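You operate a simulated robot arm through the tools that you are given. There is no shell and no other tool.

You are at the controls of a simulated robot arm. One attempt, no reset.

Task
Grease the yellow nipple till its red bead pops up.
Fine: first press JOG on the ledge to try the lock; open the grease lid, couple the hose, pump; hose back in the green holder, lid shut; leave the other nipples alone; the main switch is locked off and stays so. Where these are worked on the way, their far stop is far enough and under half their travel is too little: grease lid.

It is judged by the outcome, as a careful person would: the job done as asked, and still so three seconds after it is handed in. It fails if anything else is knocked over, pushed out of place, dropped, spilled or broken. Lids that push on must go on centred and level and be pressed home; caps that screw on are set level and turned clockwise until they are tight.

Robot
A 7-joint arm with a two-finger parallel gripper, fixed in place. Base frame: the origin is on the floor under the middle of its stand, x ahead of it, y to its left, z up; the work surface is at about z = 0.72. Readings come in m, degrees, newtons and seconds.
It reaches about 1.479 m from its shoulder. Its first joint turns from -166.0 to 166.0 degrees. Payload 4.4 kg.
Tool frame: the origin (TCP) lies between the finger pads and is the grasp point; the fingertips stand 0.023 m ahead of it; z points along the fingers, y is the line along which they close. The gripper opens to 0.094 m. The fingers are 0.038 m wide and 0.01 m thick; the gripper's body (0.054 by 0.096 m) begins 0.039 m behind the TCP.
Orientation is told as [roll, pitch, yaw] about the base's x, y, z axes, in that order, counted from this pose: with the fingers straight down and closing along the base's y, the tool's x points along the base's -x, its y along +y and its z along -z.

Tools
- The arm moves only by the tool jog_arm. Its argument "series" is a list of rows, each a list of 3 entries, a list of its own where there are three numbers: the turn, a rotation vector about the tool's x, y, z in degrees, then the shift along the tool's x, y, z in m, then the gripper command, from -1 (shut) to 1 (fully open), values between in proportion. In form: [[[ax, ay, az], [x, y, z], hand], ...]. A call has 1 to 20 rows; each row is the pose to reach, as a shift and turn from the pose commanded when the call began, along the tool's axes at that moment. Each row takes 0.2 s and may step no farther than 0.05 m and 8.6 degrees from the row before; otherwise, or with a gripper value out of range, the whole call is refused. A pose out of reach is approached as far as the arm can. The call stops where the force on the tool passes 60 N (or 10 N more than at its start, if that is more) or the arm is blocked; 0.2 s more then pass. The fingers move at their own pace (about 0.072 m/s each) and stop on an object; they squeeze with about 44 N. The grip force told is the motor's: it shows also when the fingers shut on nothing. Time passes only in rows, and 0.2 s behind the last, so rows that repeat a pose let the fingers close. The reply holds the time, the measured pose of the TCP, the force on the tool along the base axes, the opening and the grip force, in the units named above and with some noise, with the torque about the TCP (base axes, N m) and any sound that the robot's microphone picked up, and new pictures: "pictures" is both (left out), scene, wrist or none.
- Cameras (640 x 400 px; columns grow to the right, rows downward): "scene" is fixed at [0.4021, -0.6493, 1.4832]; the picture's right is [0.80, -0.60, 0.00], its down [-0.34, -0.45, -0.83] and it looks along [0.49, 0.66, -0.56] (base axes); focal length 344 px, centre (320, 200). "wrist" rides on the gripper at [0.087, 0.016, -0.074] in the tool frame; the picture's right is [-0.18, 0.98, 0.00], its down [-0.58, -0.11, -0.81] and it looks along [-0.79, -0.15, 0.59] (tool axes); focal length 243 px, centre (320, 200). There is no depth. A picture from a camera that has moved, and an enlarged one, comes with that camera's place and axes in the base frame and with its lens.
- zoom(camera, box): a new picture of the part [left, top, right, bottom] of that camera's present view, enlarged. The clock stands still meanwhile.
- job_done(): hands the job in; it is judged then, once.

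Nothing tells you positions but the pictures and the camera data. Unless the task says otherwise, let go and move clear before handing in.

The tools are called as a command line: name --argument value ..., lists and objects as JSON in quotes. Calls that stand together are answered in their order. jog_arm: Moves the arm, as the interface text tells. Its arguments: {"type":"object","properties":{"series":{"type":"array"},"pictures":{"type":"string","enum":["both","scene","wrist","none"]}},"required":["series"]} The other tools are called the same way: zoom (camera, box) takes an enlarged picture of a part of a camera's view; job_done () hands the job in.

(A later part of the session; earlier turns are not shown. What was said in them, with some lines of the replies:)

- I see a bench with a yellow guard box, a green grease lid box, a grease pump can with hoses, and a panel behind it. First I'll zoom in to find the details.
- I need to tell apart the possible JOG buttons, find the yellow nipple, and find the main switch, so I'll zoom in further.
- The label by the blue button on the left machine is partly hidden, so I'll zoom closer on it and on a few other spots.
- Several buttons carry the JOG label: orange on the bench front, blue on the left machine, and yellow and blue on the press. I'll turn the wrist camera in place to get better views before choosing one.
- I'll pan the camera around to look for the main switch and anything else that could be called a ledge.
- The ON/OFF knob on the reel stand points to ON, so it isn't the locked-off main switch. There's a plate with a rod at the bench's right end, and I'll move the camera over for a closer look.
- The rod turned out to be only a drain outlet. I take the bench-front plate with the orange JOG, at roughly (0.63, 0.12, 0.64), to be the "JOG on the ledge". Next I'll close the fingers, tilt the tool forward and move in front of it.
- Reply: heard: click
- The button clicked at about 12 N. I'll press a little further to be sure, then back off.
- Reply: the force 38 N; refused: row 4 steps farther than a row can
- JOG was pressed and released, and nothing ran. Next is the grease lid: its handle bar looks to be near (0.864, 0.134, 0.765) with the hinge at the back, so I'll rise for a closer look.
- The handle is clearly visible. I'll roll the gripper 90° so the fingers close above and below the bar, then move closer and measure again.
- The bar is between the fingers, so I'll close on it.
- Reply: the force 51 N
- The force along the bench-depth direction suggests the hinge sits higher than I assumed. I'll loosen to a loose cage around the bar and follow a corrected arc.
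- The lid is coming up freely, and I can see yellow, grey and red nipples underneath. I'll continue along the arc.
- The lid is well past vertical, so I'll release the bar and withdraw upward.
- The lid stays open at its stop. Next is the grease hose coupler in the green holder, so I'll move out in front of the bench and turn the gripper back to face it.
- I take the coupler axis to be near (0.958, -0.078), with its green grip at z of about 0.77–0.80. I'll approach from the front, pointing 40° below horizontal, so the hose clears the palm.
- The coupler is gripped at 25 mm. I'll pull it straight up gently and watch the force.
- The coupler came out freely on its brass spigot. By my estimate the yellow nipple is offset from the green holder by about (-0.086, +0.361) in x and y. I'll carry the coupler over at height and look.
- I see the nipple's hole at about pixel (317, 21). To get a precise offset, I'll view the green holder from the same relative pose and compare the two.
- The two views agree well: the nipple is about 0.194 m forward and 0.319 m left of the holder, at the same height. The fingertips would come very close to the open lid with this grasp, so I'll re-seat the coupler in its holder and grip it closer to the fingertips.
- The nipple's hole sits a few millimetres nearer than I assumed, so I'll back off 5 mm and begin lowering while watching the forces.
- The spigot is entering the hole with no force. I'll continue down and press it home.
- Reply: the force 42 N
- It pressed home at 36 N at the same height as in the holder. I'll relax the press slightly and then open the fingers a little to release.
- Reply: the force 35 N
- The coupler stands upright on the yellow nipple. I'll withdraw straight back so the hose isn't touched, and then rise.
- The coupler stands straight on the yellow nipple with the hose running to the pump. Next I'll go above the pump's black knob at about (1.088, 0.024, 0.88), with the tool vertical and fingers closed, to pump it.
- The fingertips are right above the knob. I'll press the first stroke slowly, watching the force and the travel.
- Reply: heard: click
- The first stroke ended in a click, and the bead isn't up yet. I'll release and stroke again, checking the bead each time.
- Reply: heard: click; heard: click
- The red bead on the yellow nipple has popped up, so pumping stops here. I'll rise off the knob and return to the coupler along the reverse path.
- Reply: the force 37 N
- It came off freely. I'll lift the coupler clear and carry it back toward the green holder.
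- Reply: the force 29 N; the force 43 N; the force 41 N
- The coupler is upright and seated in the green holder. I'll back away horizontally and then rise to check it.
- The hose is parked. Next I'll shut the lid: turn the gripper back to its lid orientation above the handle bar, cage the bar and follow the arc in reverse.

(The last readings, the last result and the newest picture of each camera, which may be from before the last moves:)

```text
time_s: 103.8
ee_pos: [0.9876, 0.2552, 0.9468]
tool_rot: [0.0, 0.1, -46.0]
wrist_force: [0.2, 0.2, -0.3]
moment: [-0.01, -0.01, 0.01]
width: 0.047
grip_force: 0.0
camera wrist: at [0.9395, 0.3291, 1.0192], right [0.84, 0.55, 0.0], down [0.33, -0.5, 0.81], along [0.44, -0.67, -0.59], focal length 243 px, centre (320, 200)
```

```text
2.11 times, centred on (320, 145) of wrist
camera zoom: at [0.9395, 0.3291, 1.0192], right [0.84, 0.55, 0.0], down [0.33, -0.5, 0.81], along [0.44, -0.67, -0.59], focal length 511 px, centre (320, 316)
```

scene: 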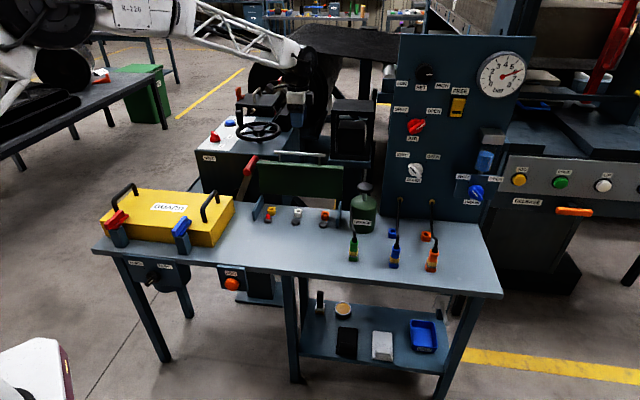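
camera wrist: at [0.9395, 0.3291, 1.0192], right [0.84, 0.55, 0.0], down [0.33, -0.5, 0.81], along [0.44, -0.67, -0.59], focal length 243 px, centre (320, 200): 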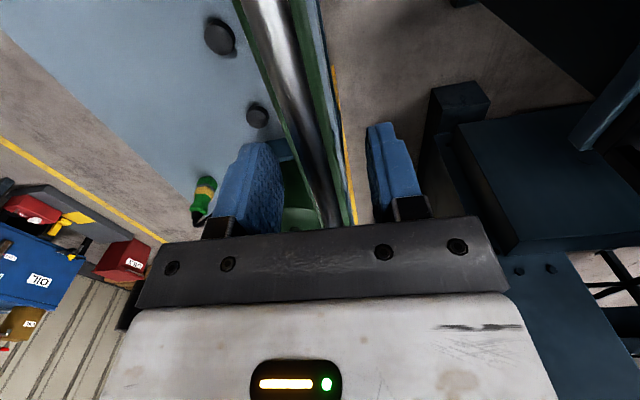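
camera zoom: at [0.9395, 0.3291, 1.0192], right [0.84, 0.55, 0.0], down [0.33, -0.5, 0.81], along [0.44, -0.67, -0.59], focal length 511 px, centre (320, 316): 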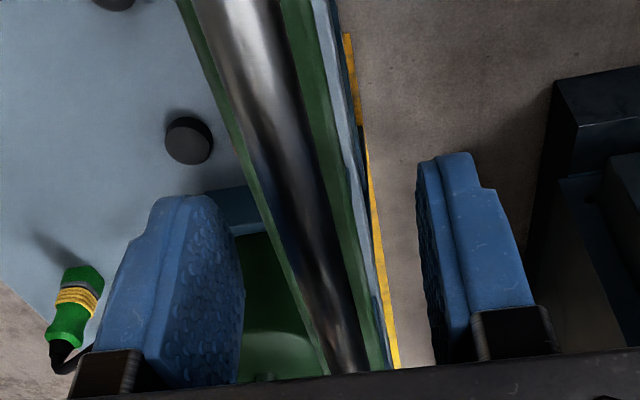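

The bar is between the fingers. I'll narrow to a loose cage and swing the lid forward along the reverse arc.

jog_arm --series '[[[0, 0, 0], [0, 0, 0], -0.66], [[0, 0, 0], [0, 0, 0], -0.66], [[0, 0, 0], [0, 0, 0], -0.66]]' --pictures "wrist"

zoom --camera "wrist" --box '[220, 50, 420, 240]'

jog_arm --series '[[[0, 0, 0], [0, -0.0066, -0.0012], -0.66], [[0, 0, 0], [0, -0.0132, -0.0023], -0.66], [[0, 0, 0], [0, -0.026, -0.0034], -0.66]]' --pictures "both"

zoom --camera "scene" --box '[230, 130, 390, 260]'

```text
time_s: 104.6
ee_pos: [0.9875, 0.2553, 0.9455]
tool_rot: [0.0, 0.1, -46.0]
wrist_force: [0.7, 0.4, 0.7]
moment: [0.0, -0.02, 0.0]
width: 0.0161
grip_force: 0.1
camera wrist: at [0.9395, 0.329, 1.0195], right [0.84, 0.55, 0.0], down [0.33, -0.5, 0.81], along [0.44, -0.67, -0.59], focal length 243 px, centre (320, 200)
```

wrist: 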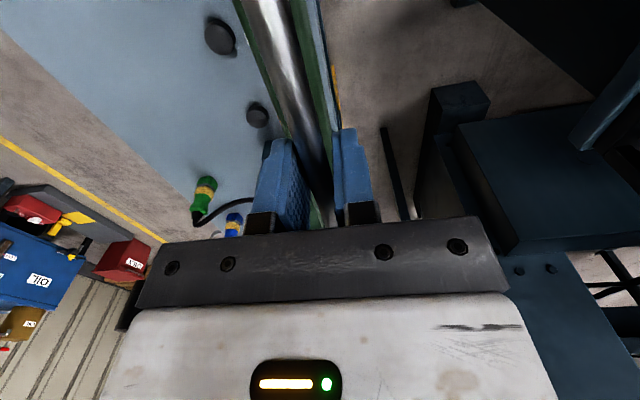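

```text
2.11 times, centred on (320, 145) of wrist
camera zoom: at [0.9395, 0.329, 1.0195], right [0.84, 0.55, 0.0], down [0.33, -0.5, 0.81], along [0.44, -0.67, -0.59], focal length 511 px, centre (320, 316)
```

zoom: 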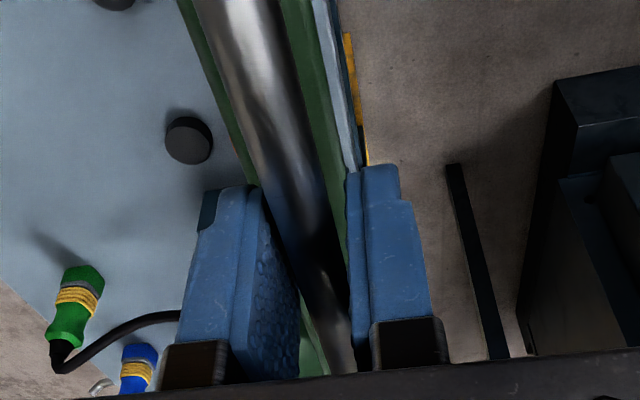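

```text
time_s: 105.4
ee_pos: [0.9686, 0.2366, 0.9483]
tool_rot: [0.1, 0.1, -46.0]
wrist_force: [0.0, 0.6, 0.8]
moment: [0.0, -0.03, 0.0]
width: 0.016
grip_force: 0.3
camera wrist: at [0.9215, 0.3107, 1.0218], right [0.84, 0.55, 0.0], down [0.33, -0.5, 0.8], along [0.44, -0.67, -0.59], focal length 243 px, centre (320, 200)
```

scene: 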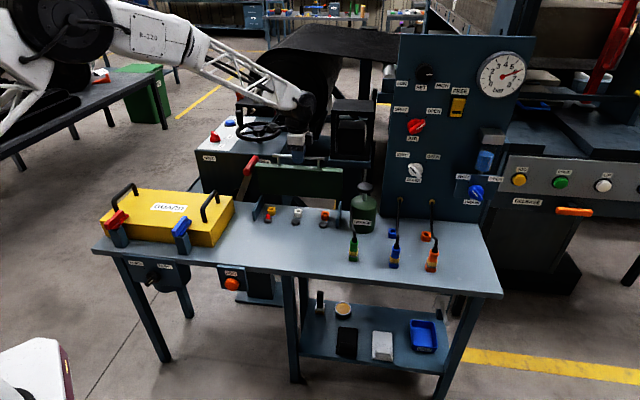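
wrist: 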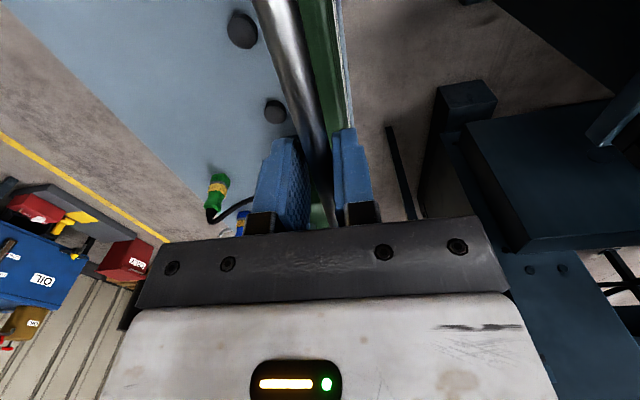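

```text
3.08 times, centred on (310, 195) of scene
camera zoom: at [0.4021, -0.6493, 1.4832], right [0.8, -0.6, 0.0], down [-0.34, -0.45, -0.83], along [0.49, 0.66, -0.56], focal length 1059 px, centre (351, 215)
```

zoom: 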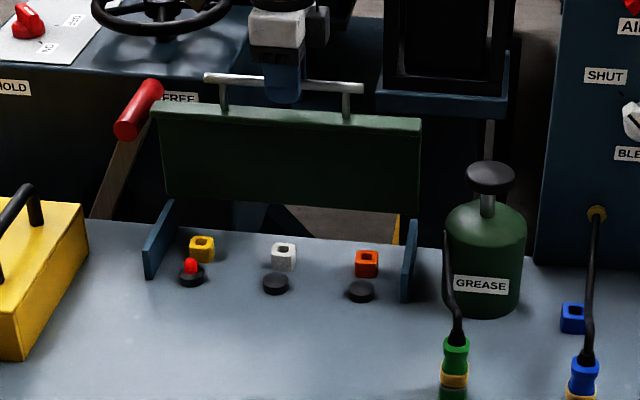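

jog_arm --series '[[[0, 0, 0], [0, -0.0129, 0], -0.66], [[-2.75, 0, 0], [0, -0.0263, 0.0011], -0.66], [[-5.5, 0, 0], [0, -0.0396, 0.0035], -0.66], [[-8.25, 0, 0], [0, -0.0526, 0.0068], -0.66], [[-11, 0, 0], [0, -0.0653, 0.0113], -0.66], [[-13.75, 0, 0], [0, -0.0776, 0.017], -0.66], [[-16.5, 0, 0], [0, -0.0893, 0.0235], -0.66]]' --pictures "both"

zoom --camera "scene" --box '[230, 130, 390, 260]'

zoom --camera "wrist" --box '[220, 50, 420, 240]'

```text
time_s: 107.0
ee_pos: [0.9046, 0.1734, 0.9248]
tool_rot: [16.7, 0.0, -46.0]
wrist_force: [1.0, -0.5, 0.2]
moment: [0.01, 0.01, 0.0]
width: 0.016
grip_force: 0.0
camera wrist: at [0.8413, 0.2319, 0.9994], right [0.81, 0.52, 0.28], down [0.16, -0.65, 0.74], along [0.57, -0.55, -0.61], focal length 243 px, centre (320, 200)
```

scene: 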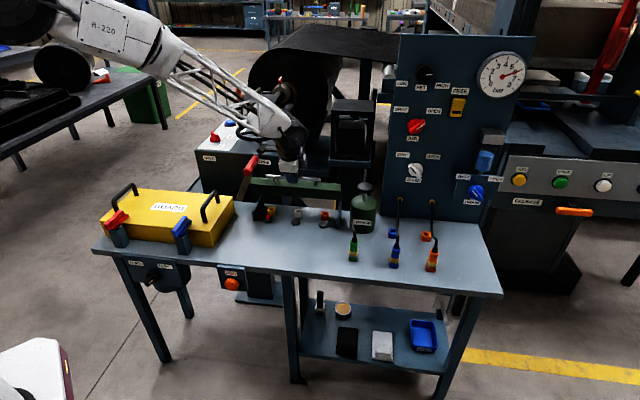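
wrist: 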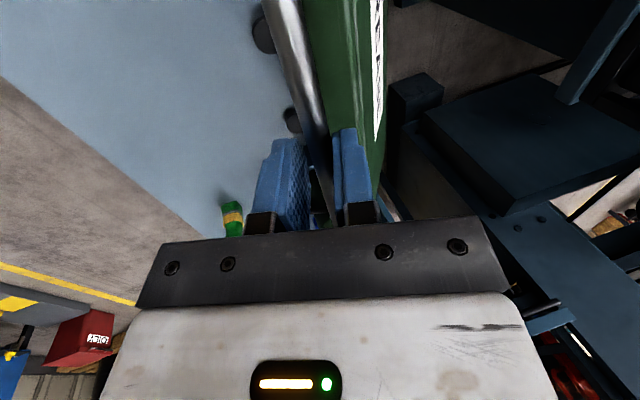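

```text
3.08 times, centred on (310, 195) of scene
camera zoom: at [0.4021, -0.6493, 1.4832], right [0.8, -0.6, 0.0], down [-0.34, -0.45, -0.83], along [0.49, 0.66, -0.56], focal length 1059 px, centre (351, 215)
```

zoom: 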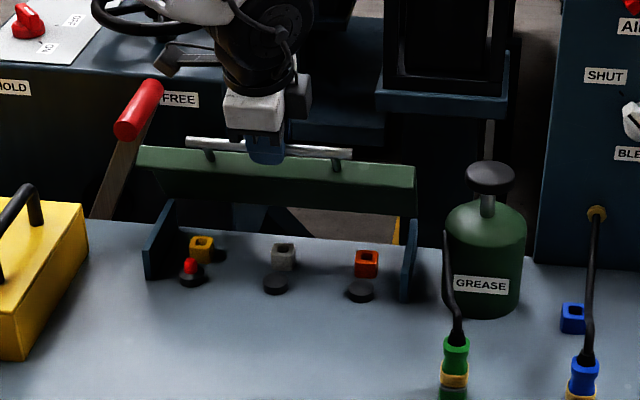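

```text
2.11 times, centred on (320, 145) of wrist
camera zoom: at [0.8413, 0.2319, 0.9994], right [0.81, 0.52, 0.28], down [0.16, -0.65, 0.74], along [0.57, -0.55, -0.61], focal length 511 px, centre (320, 316)
```

zoom: 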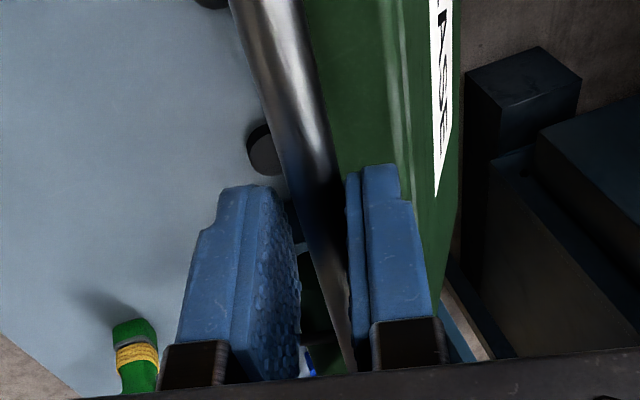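

jog_arm --series '[[[-2.75, 0, 0], [0, -0.0128, 0.0041], -0.66], [[-5.5, 0, 0], [0, -0.0252, 0.0093], -0.66], [[-8.25, 0, 0], [0, -0.037, 0.0155], -0.66], [[-11, 0, 0], [0, -0.0485, 0.0228], -0.66], [[-13.75, 0, 0], [0, -0.0591, 0.0309], -0.66], [[-16.5, 0, 0], [0, -0.069, 0.04], -0.66], [[-19.25, 0, 0], [0, -0.0781, 0.0498], -0.66], [[-22, 0, 0], [0, -0.0863, 0.0603], -0.66]]' --pictures "both"

zoom --camera "scene" --box '[230, 130, 390, 260]'

zoom --camera "wrist" --box '[220, 50, 420, 240]'

```text
time_s: 108.8
ee_pos: [0.8551, 0.1299, 0.8426]
tool_rot: [38.6, 0.0, -46.1]
wrist_force: [1.0, 0.2, 0.1]
moment: [-0.01, 0.01, -0.03]
width: 0.0158
grip_force: 0.0
camera wrist: at [0.7728, 0.169, 0.9098], right [0.68, 0.4, 0.61], down [-0.02, -0.83, 0.56], along [0.73, -0.39, -0.56], focal length 243 px, centre (320, 200)
```

scene: 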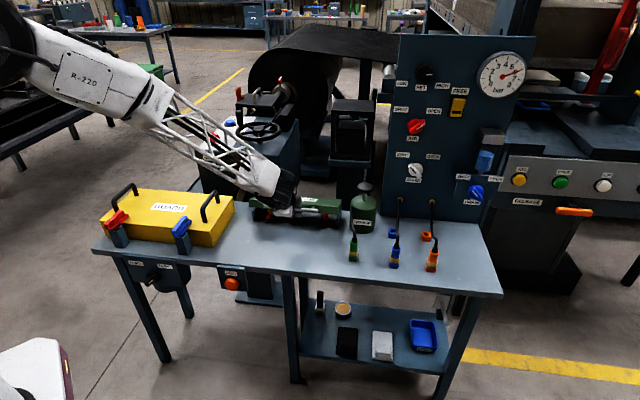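
wrist: 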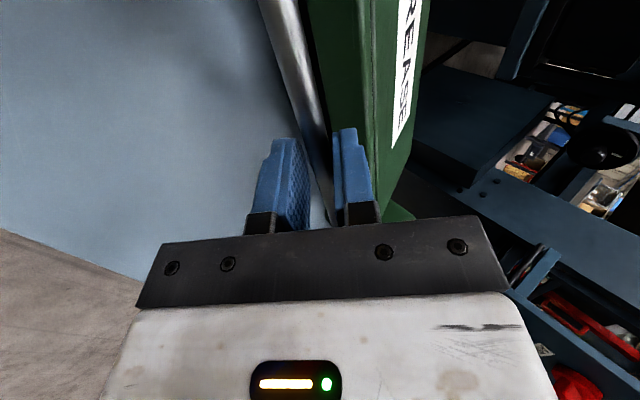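

```text
3.08 times, centred on (310, 195) of scene
camera zoom: at [0.4021, -0.6493, 1.4832], right [0.8, -0.6, 0.0], down [-0.34, -0.45, -0.83], along [0.49, 0.66, -0.56], focal length 1059 px, centre (351, 215)
```

zoom: 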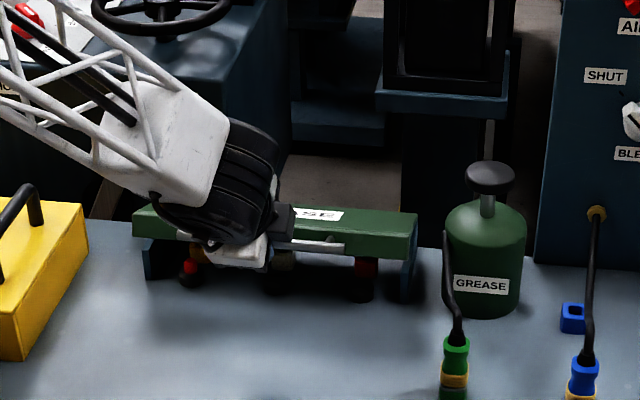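

```text
2.11 times, centred on (320, 145) of wrist
camera zoom: at [0.7728, 0.169, 0.9098], right [0.68, 0.4, 0.61], down [-0.02, -0.83, 0.56], along [0.73, -0.39, -0.56], focal length 511 px, centre (320, 316)
```

zoom: 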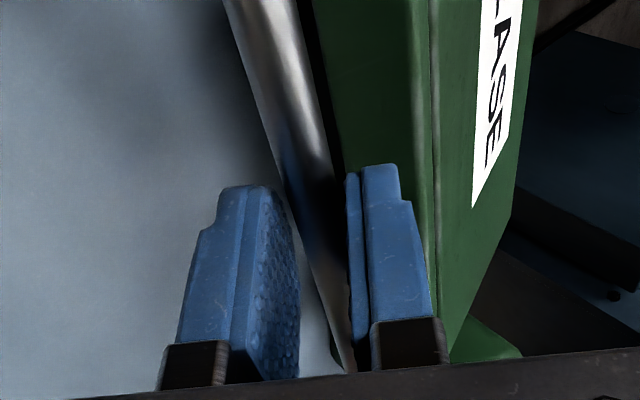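

jog_arm --series '[[[-2.75, 0, 0], [0, -0.0109, 0.0077], -0.66], [[-5.5, 0, 0], [0, -0.0212, 0.0162], -0.66], [[-8.25, 0, 0], [0, -0.0306, 0.0256], -0.66], [[-11, 0, 0], [0, -0.0393, 0.0359], -0.66], [[-13.75, 0, 0], [0, -0.0469, 0.0466], -0.66]]' --pictures "both"

zoom --camera "scene" --box '[230, 150, 390, 260]'

zoom --camera "wrist" --box '[220, 50, 420, 240]'

```text
time_s: 110.0
ee_pos: [0.8529, 0.1242, 0.7764]
tool_rot: [52.3, 0.1, -46.1]
wrist_force: [0.6, -0.6, -0.3]
moment: [0.0, 0.05, -0.02]
width: 0.0161
grip_force: 0.0
camera wrist: at [0.7579, 0.1537, 0.8342], right [0.56, 0.28, 0.78], down [-0.1, -0.91, 0.41], along [0.82, -0.31, -0.48], focal length 243 px, centre (320, 200)
```

scene: 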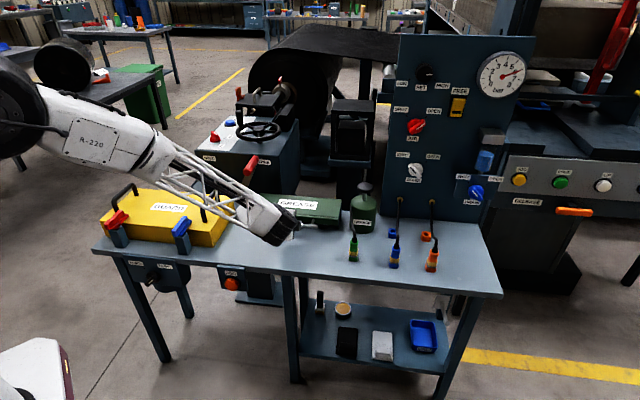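
wrist: 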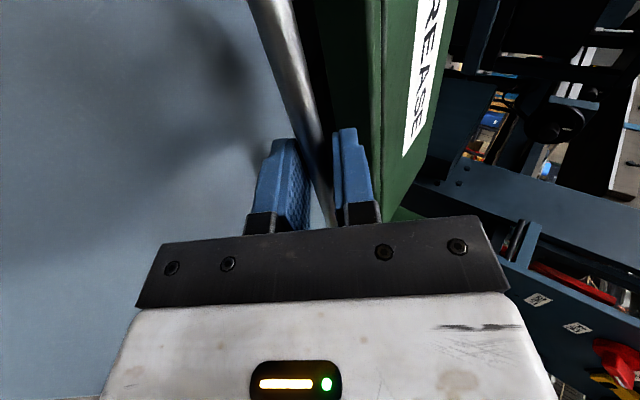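

```text
3.64 times, centred on (310, 205) of scene
camera zoom: at [0.4021, -0.6493, 1.4832], right [0.8, -0.6, 0.0], down [-0.34, -0.45, -0.83], along [0.49, 0.66, -0.56], focal length 1251 px, centre (356, 182)
```

zoom: 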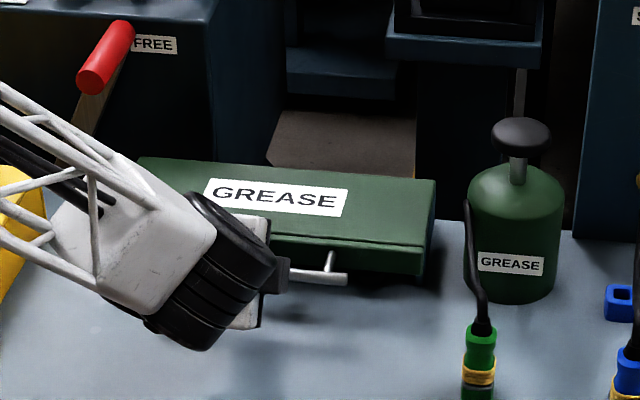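

```text
2.11 times, centred on (320, 145) of wrist
camera zoom: at [0.7579, 0.1537, 0.8342], right [0.56, 0.28, 0.78], down [-0.1, -0.91, 0.41], along [0.82, -0.31, -0.48], focal length 511 px, centre (320, 316)
```

zoom: 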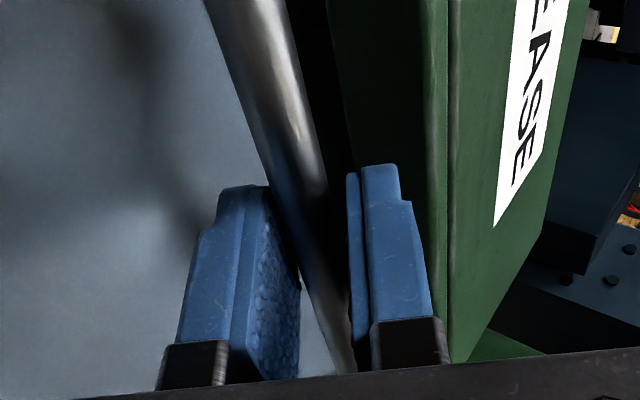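

jog_arm --series '[[[-1.4, 0, 0], [0, -0.0046, 0.0049], -0.66], [[-2.75, 0, 0], [0, -0.0092, 0.0097], -0.66], [[-2.75, 0, 0], [0, -0.0092, 0.0097], -0.66]]' --pictures "both"

zoom --camera "scene" --box '[230, 150, 390, 260]'

```text
time_s: 110.8
ee_pos: [0.8538, 0.1252, 0.7645]
tool_rot: [55.0, 0.2, -46.0]
wrist_force: [0.8, -0.8, 1.4]
moment: [-0.02, -0.04, 0.05]
width: 0.0168
grip_force: 1.0
camera wrist: at [0.757, 0.1519, 0.8185], right [0.53, 0.26, 0.81], down [-0.12, -0.92, 0.37], along [0.84, -0.29, -0.46], focal length 243 px, centre (320, 200)
```

scene: 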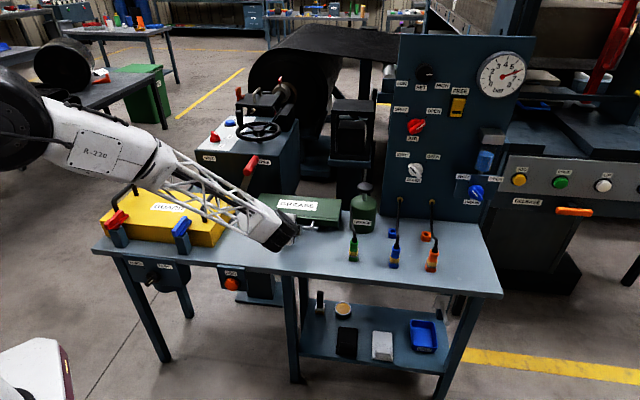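
wrist: 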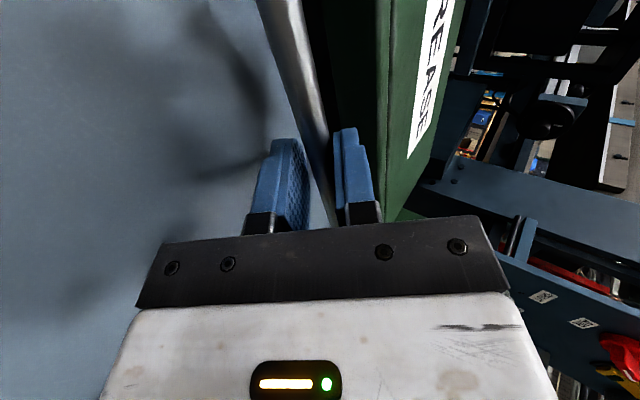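

```text
3.64 times, centred on (310, 205) of scene
camera zoom: at [0.4021, -0.6493, 1.4832], right [0.8, -0.6, 0.0], down [-0.34, -0.45, -0.83], along [0.49, 0.66, -0.56], focal length 1251 px, centre (356, 182)
```

zoom: 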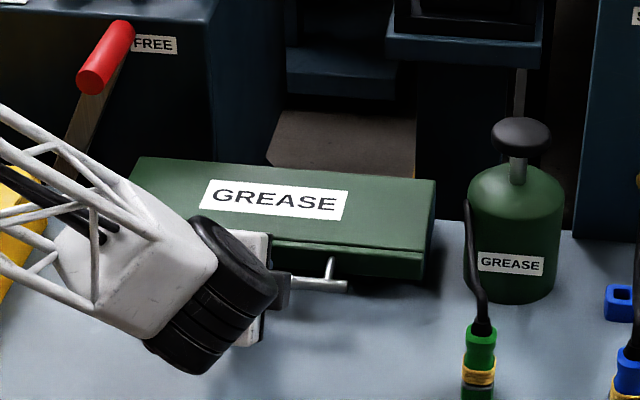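

jog_arm --series '[[[0, 0, 0], [0, -0.0015, 0.001], -0.66], [[0, 0, 0], [0, -0.003, 0.002], -0.66]]' --pictures "none"

jog_arm --series '[[[0, 0, 0], [0, 0.002, -0.001], -0.36], [[0, 0, 0], [0, 0.003, -0.002], -0.36], [[0, 0, 0], [0, 0.003, -0.012], -0.36], [[0, 0, 0], [0, 0.003, -0.035], -0.36], [[0, 0, 0], [0, 0.003, -0.08], -0.36], [[0, 0, 0], [0, 0.003, -0.125], -0.36]]' --pictures "both"

zoom --camera "scene" --box '[230, 150, 390, 260]'

zoom --camera "wrist" --box '[260, 0, 580, 220]'

```text
time_s: 111.4
ee_pos: [0.8531, 0.1248, 0.7615]
tool_rot: [55.1, 0.1, -46.0]
wrist_force: [2.1, 0.3, 9.7]
moment: [-0.08, -0.22, 0.06]
width: 0.02
grip_force: 4.7
```

```text
time_s: 112.8
ee_pos: [0.7795, 0.0545, 0.8351]
tool_rot: [55.0, 0.1, -46.0]
wrist_force: [0.8, 0.0, 0.6]
moment: [0.04, -0.06, 0.02]
width: 0.0301
grip_force: 0.1
camera wrist: at [0.6829, 0.0808, 0.8893], right [0.53, 0.26, 0.8], down [-0.12, -0.92, 0.37], along [0.84, -0.29, -0.46], focal length 243 px, centre (320, 200)
```

scene: 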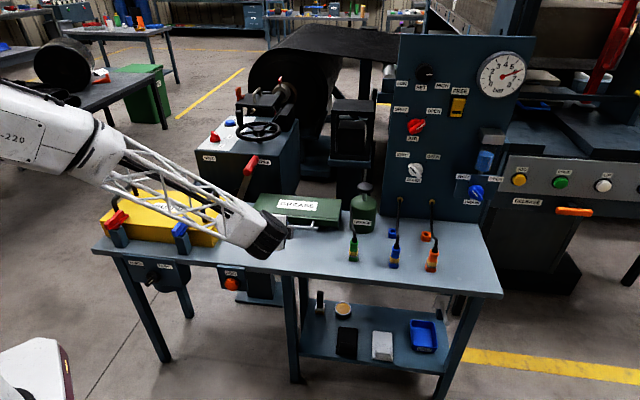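
wrist: 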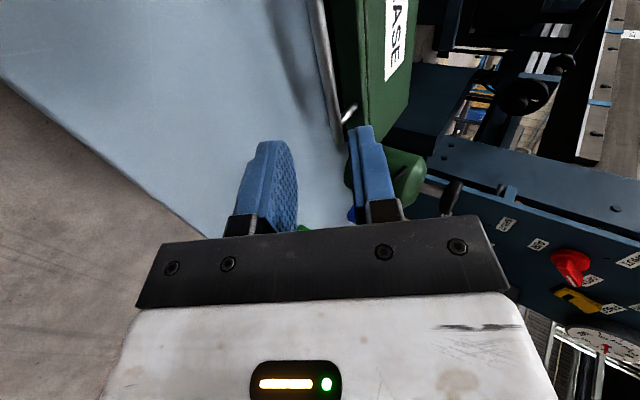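

```text
3.64 times, centred on (310, 205) of scene
camera zoom: at [0.4021, -0.6493, 1.4832], right [0.8, -0.6, 0.0], down [-0.34, -0.45, -0.83], along [0.49, 0.66, -0.56], focal length 1251 px, centre (356, 182)
```

zoom: 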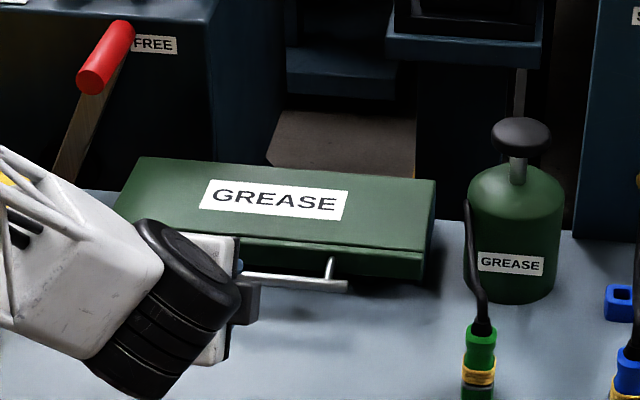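

```text
1.82 times, centred on (420, 110) of wrist
camera zoom: at [0.6829, 0.0808, 0.8893], right [0.53, 0.26, 0.8], down [-0.12, -0.92, 0.37], along [0.84, -0.29, -0.46], focal length 441 px, centre (138, 364)
```

zoom: 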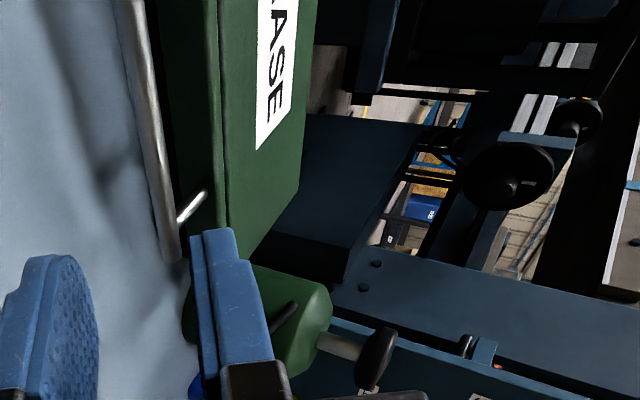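

The lid is down; I pressed it to about 10 N against its stop. I'll move the arm clear and check the whole bench.

jog_arm --series '[[[0, 0, 0], [0, 0.018, -0.045], -0.36], [[0, 0, 0], [0, 0.045, -0.085], -0.36], [[0, 0, 0], [0, 0.08, -0.118], -0.36], [[0, 0, 0], [0, 0.115, -0.15], -0.36], [[0, 0, 0], [0, 0.15, -0.182], -0.36]]' --pictures "scene"

zoom --camera "scene" --box '[230, 150, 390, 270]'

zoom --camera "scene" --box '[334, 215, 374, 265]'

zoom --camera "scene" --box '[240, 180, 350, 245]'

```text
time_s: 114.0
ee_pos: [0.7339, 0.0102, 1.063]
tool_rot: [55.0, 0.2, -46.0]
wrist_force: [-0.1, 0.3, -0.6]
moment: [0.02, 0.0, -0.02]
width: 0.03
grip_force: 0.0
```

scene: 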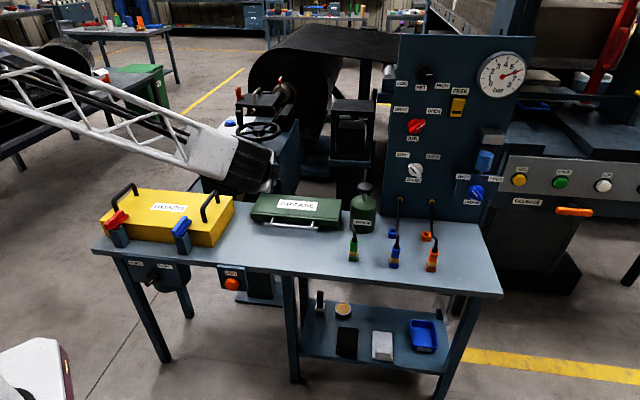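

```text
3.33 times, centred on (310, 210) of scene
camera zoom: at [0.4021, -0.6493, 1.4832], right [0.8, -0.6, 0.0], down [-0.34, -0.45, -0.83], along [0.49, 0.66, -0.56], focal length 1147 px, centre (353, 167)
```

zoom: 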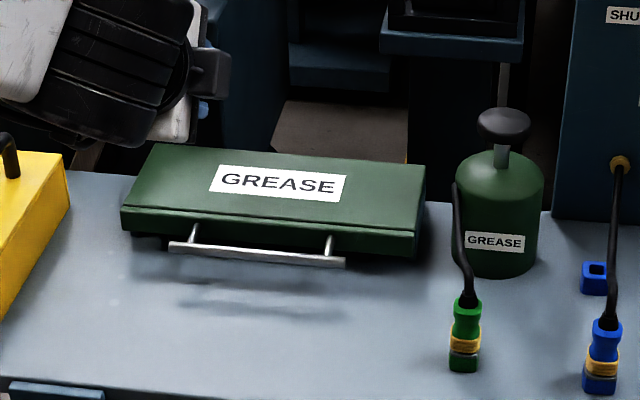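

```text
8.00 times, centred on (354, 240) of scene
camera zoom: at [0.4021, -0.6493, 1.4832], right [0.8, -0.6, 0.0], down [-0.34, -0.45, -0.83], along [0.49, 0.66, -0.56], focal length 2753 px, centre (48, -120)
```

zoom: 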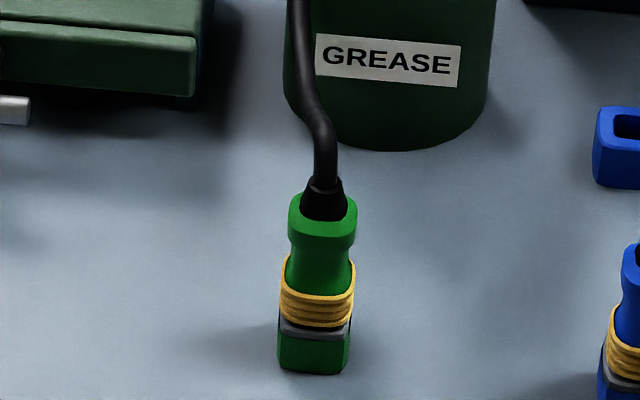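

```text
5.82 times, centred on (295, 212) of scene
camera zoom: at [0.4021, -0.6493, 1.4832], right [0.8, -0.6, 0.0], down [-0.34, -0.45, -0.83], along [0.49, 0.66, -0.56], focal length 2002 px, centre (466, 127)
```

zoom: 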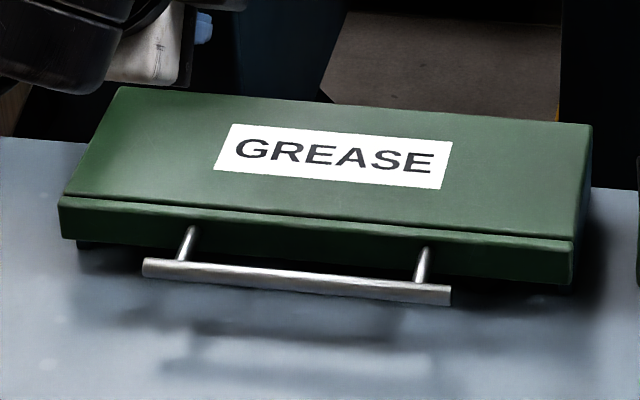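

zoom --camera "scene" --box '[230, 160, 390, 260]'

zoom --camera "scene" --box '[330, 170, 490, 280]'

zoom --camera "scene" --box '[370, 30, 550, 220]'

zoom --camera "scene" --box '[90, 170, 250, 300]'

```text
4.00 times, centred on (310, 210) of scene
camera zoom: at [0.4021, -0.6493, 1.4832], right [0.8, -0.6, 0.0], down [-0.34, -0.45, -0.83], along [0.49, 0.66, -0.56], focal length 1376 px, centre (360, 160)
```

zoom: 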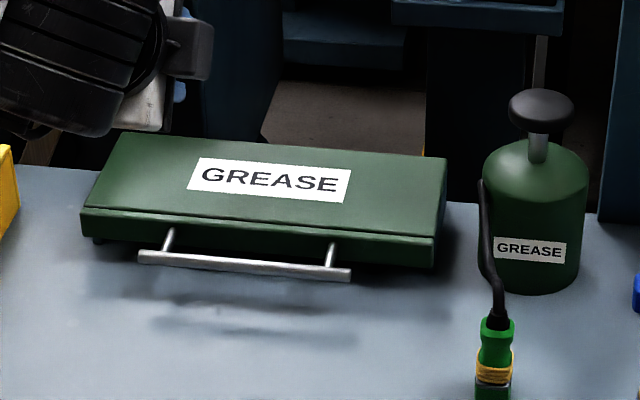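

```text
3.64 times, centred on (410, 225) of scene
camera zoom: at [0.4021, -0.6493, 1.4832], right [0.8, -0.6, 0.0], down [-0.34, -0.45, -0.83], along [0.49, 0.66, -0.56], focal length 1251 px, centre (-7, 109)
```

zoom: 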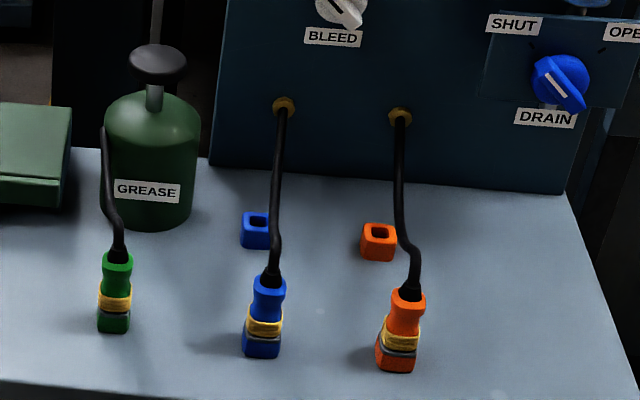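

```text
2.11 times, centred on (460, 125) of scene
camera zoom: at [0.4021, -0.6493, 1.4832], right [0.8, -0.6, 0.0], down [-0.34, -0.45, -0.83], along [0.49, 0.66, -0.56], focal length 724 px, centre (25, 358)
```

zoom: 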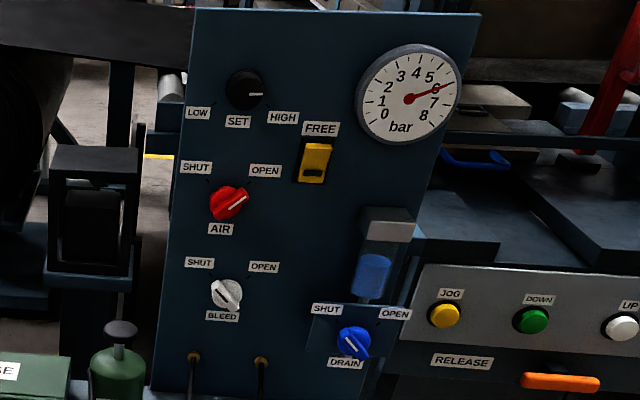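

```text
3.08 times, centred on (170, 235) of scene
camera zoom: at [0.4021, -0.6493, 1.4832], right [0.8, -0.6, 0.0], down [-0.34, -0.45, -0.83], along [0.49, 0.66, -0.56], focal length 1059 px, centre (782, 92)
```

zoom: 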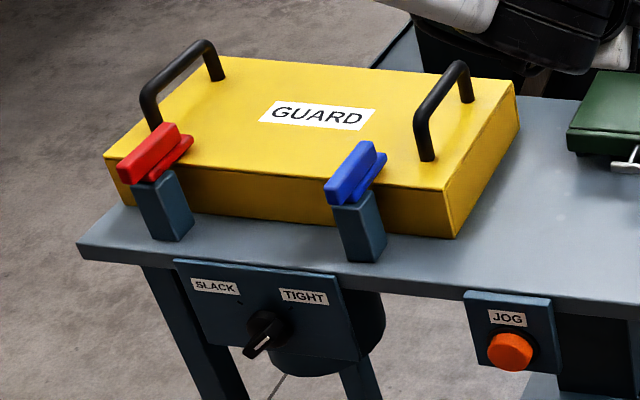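

The lid, coupler, pump, knobs and guard all match the starting pictures, and the arm is clear. The bead was up before the lid closed, so I'm handing the job in.

job_done

```text
The job is handed in.
```

The yellow nipple is greased: its red bead popped up after the third pump stroke. The job is handed in, but I had to guess which JOG button you meant.

- **JOG:** I pressed the orange button on the plate at the front edge of the bench. It clicked and nothing ran. Other buttons are also labelled JOG, including a blue one on the reel stand. I took the bench-front one as "on the ledge" and pressed no other.
- **Main switch:** I never found a locked-off main switch in any view. I didn't touch any switches, including the ON/OFF knob on the reel stand, which looks set to ON.
- **Greasing:** I opened the lid past vertical, pushed the green hose's coupler home on the yellow nipple, and pumped three strokes. I left the grey and red nipples alone.
- **Putting back:** The coupler is seated upright in the green holder. The lid is shut and was pressed down with light force. In the final pictures the lid, hose, pump, panel knobs and guard match the starting pictures.

I saw the bead up on the last look before closing the lid; it can't be seen now that the lid is shut.
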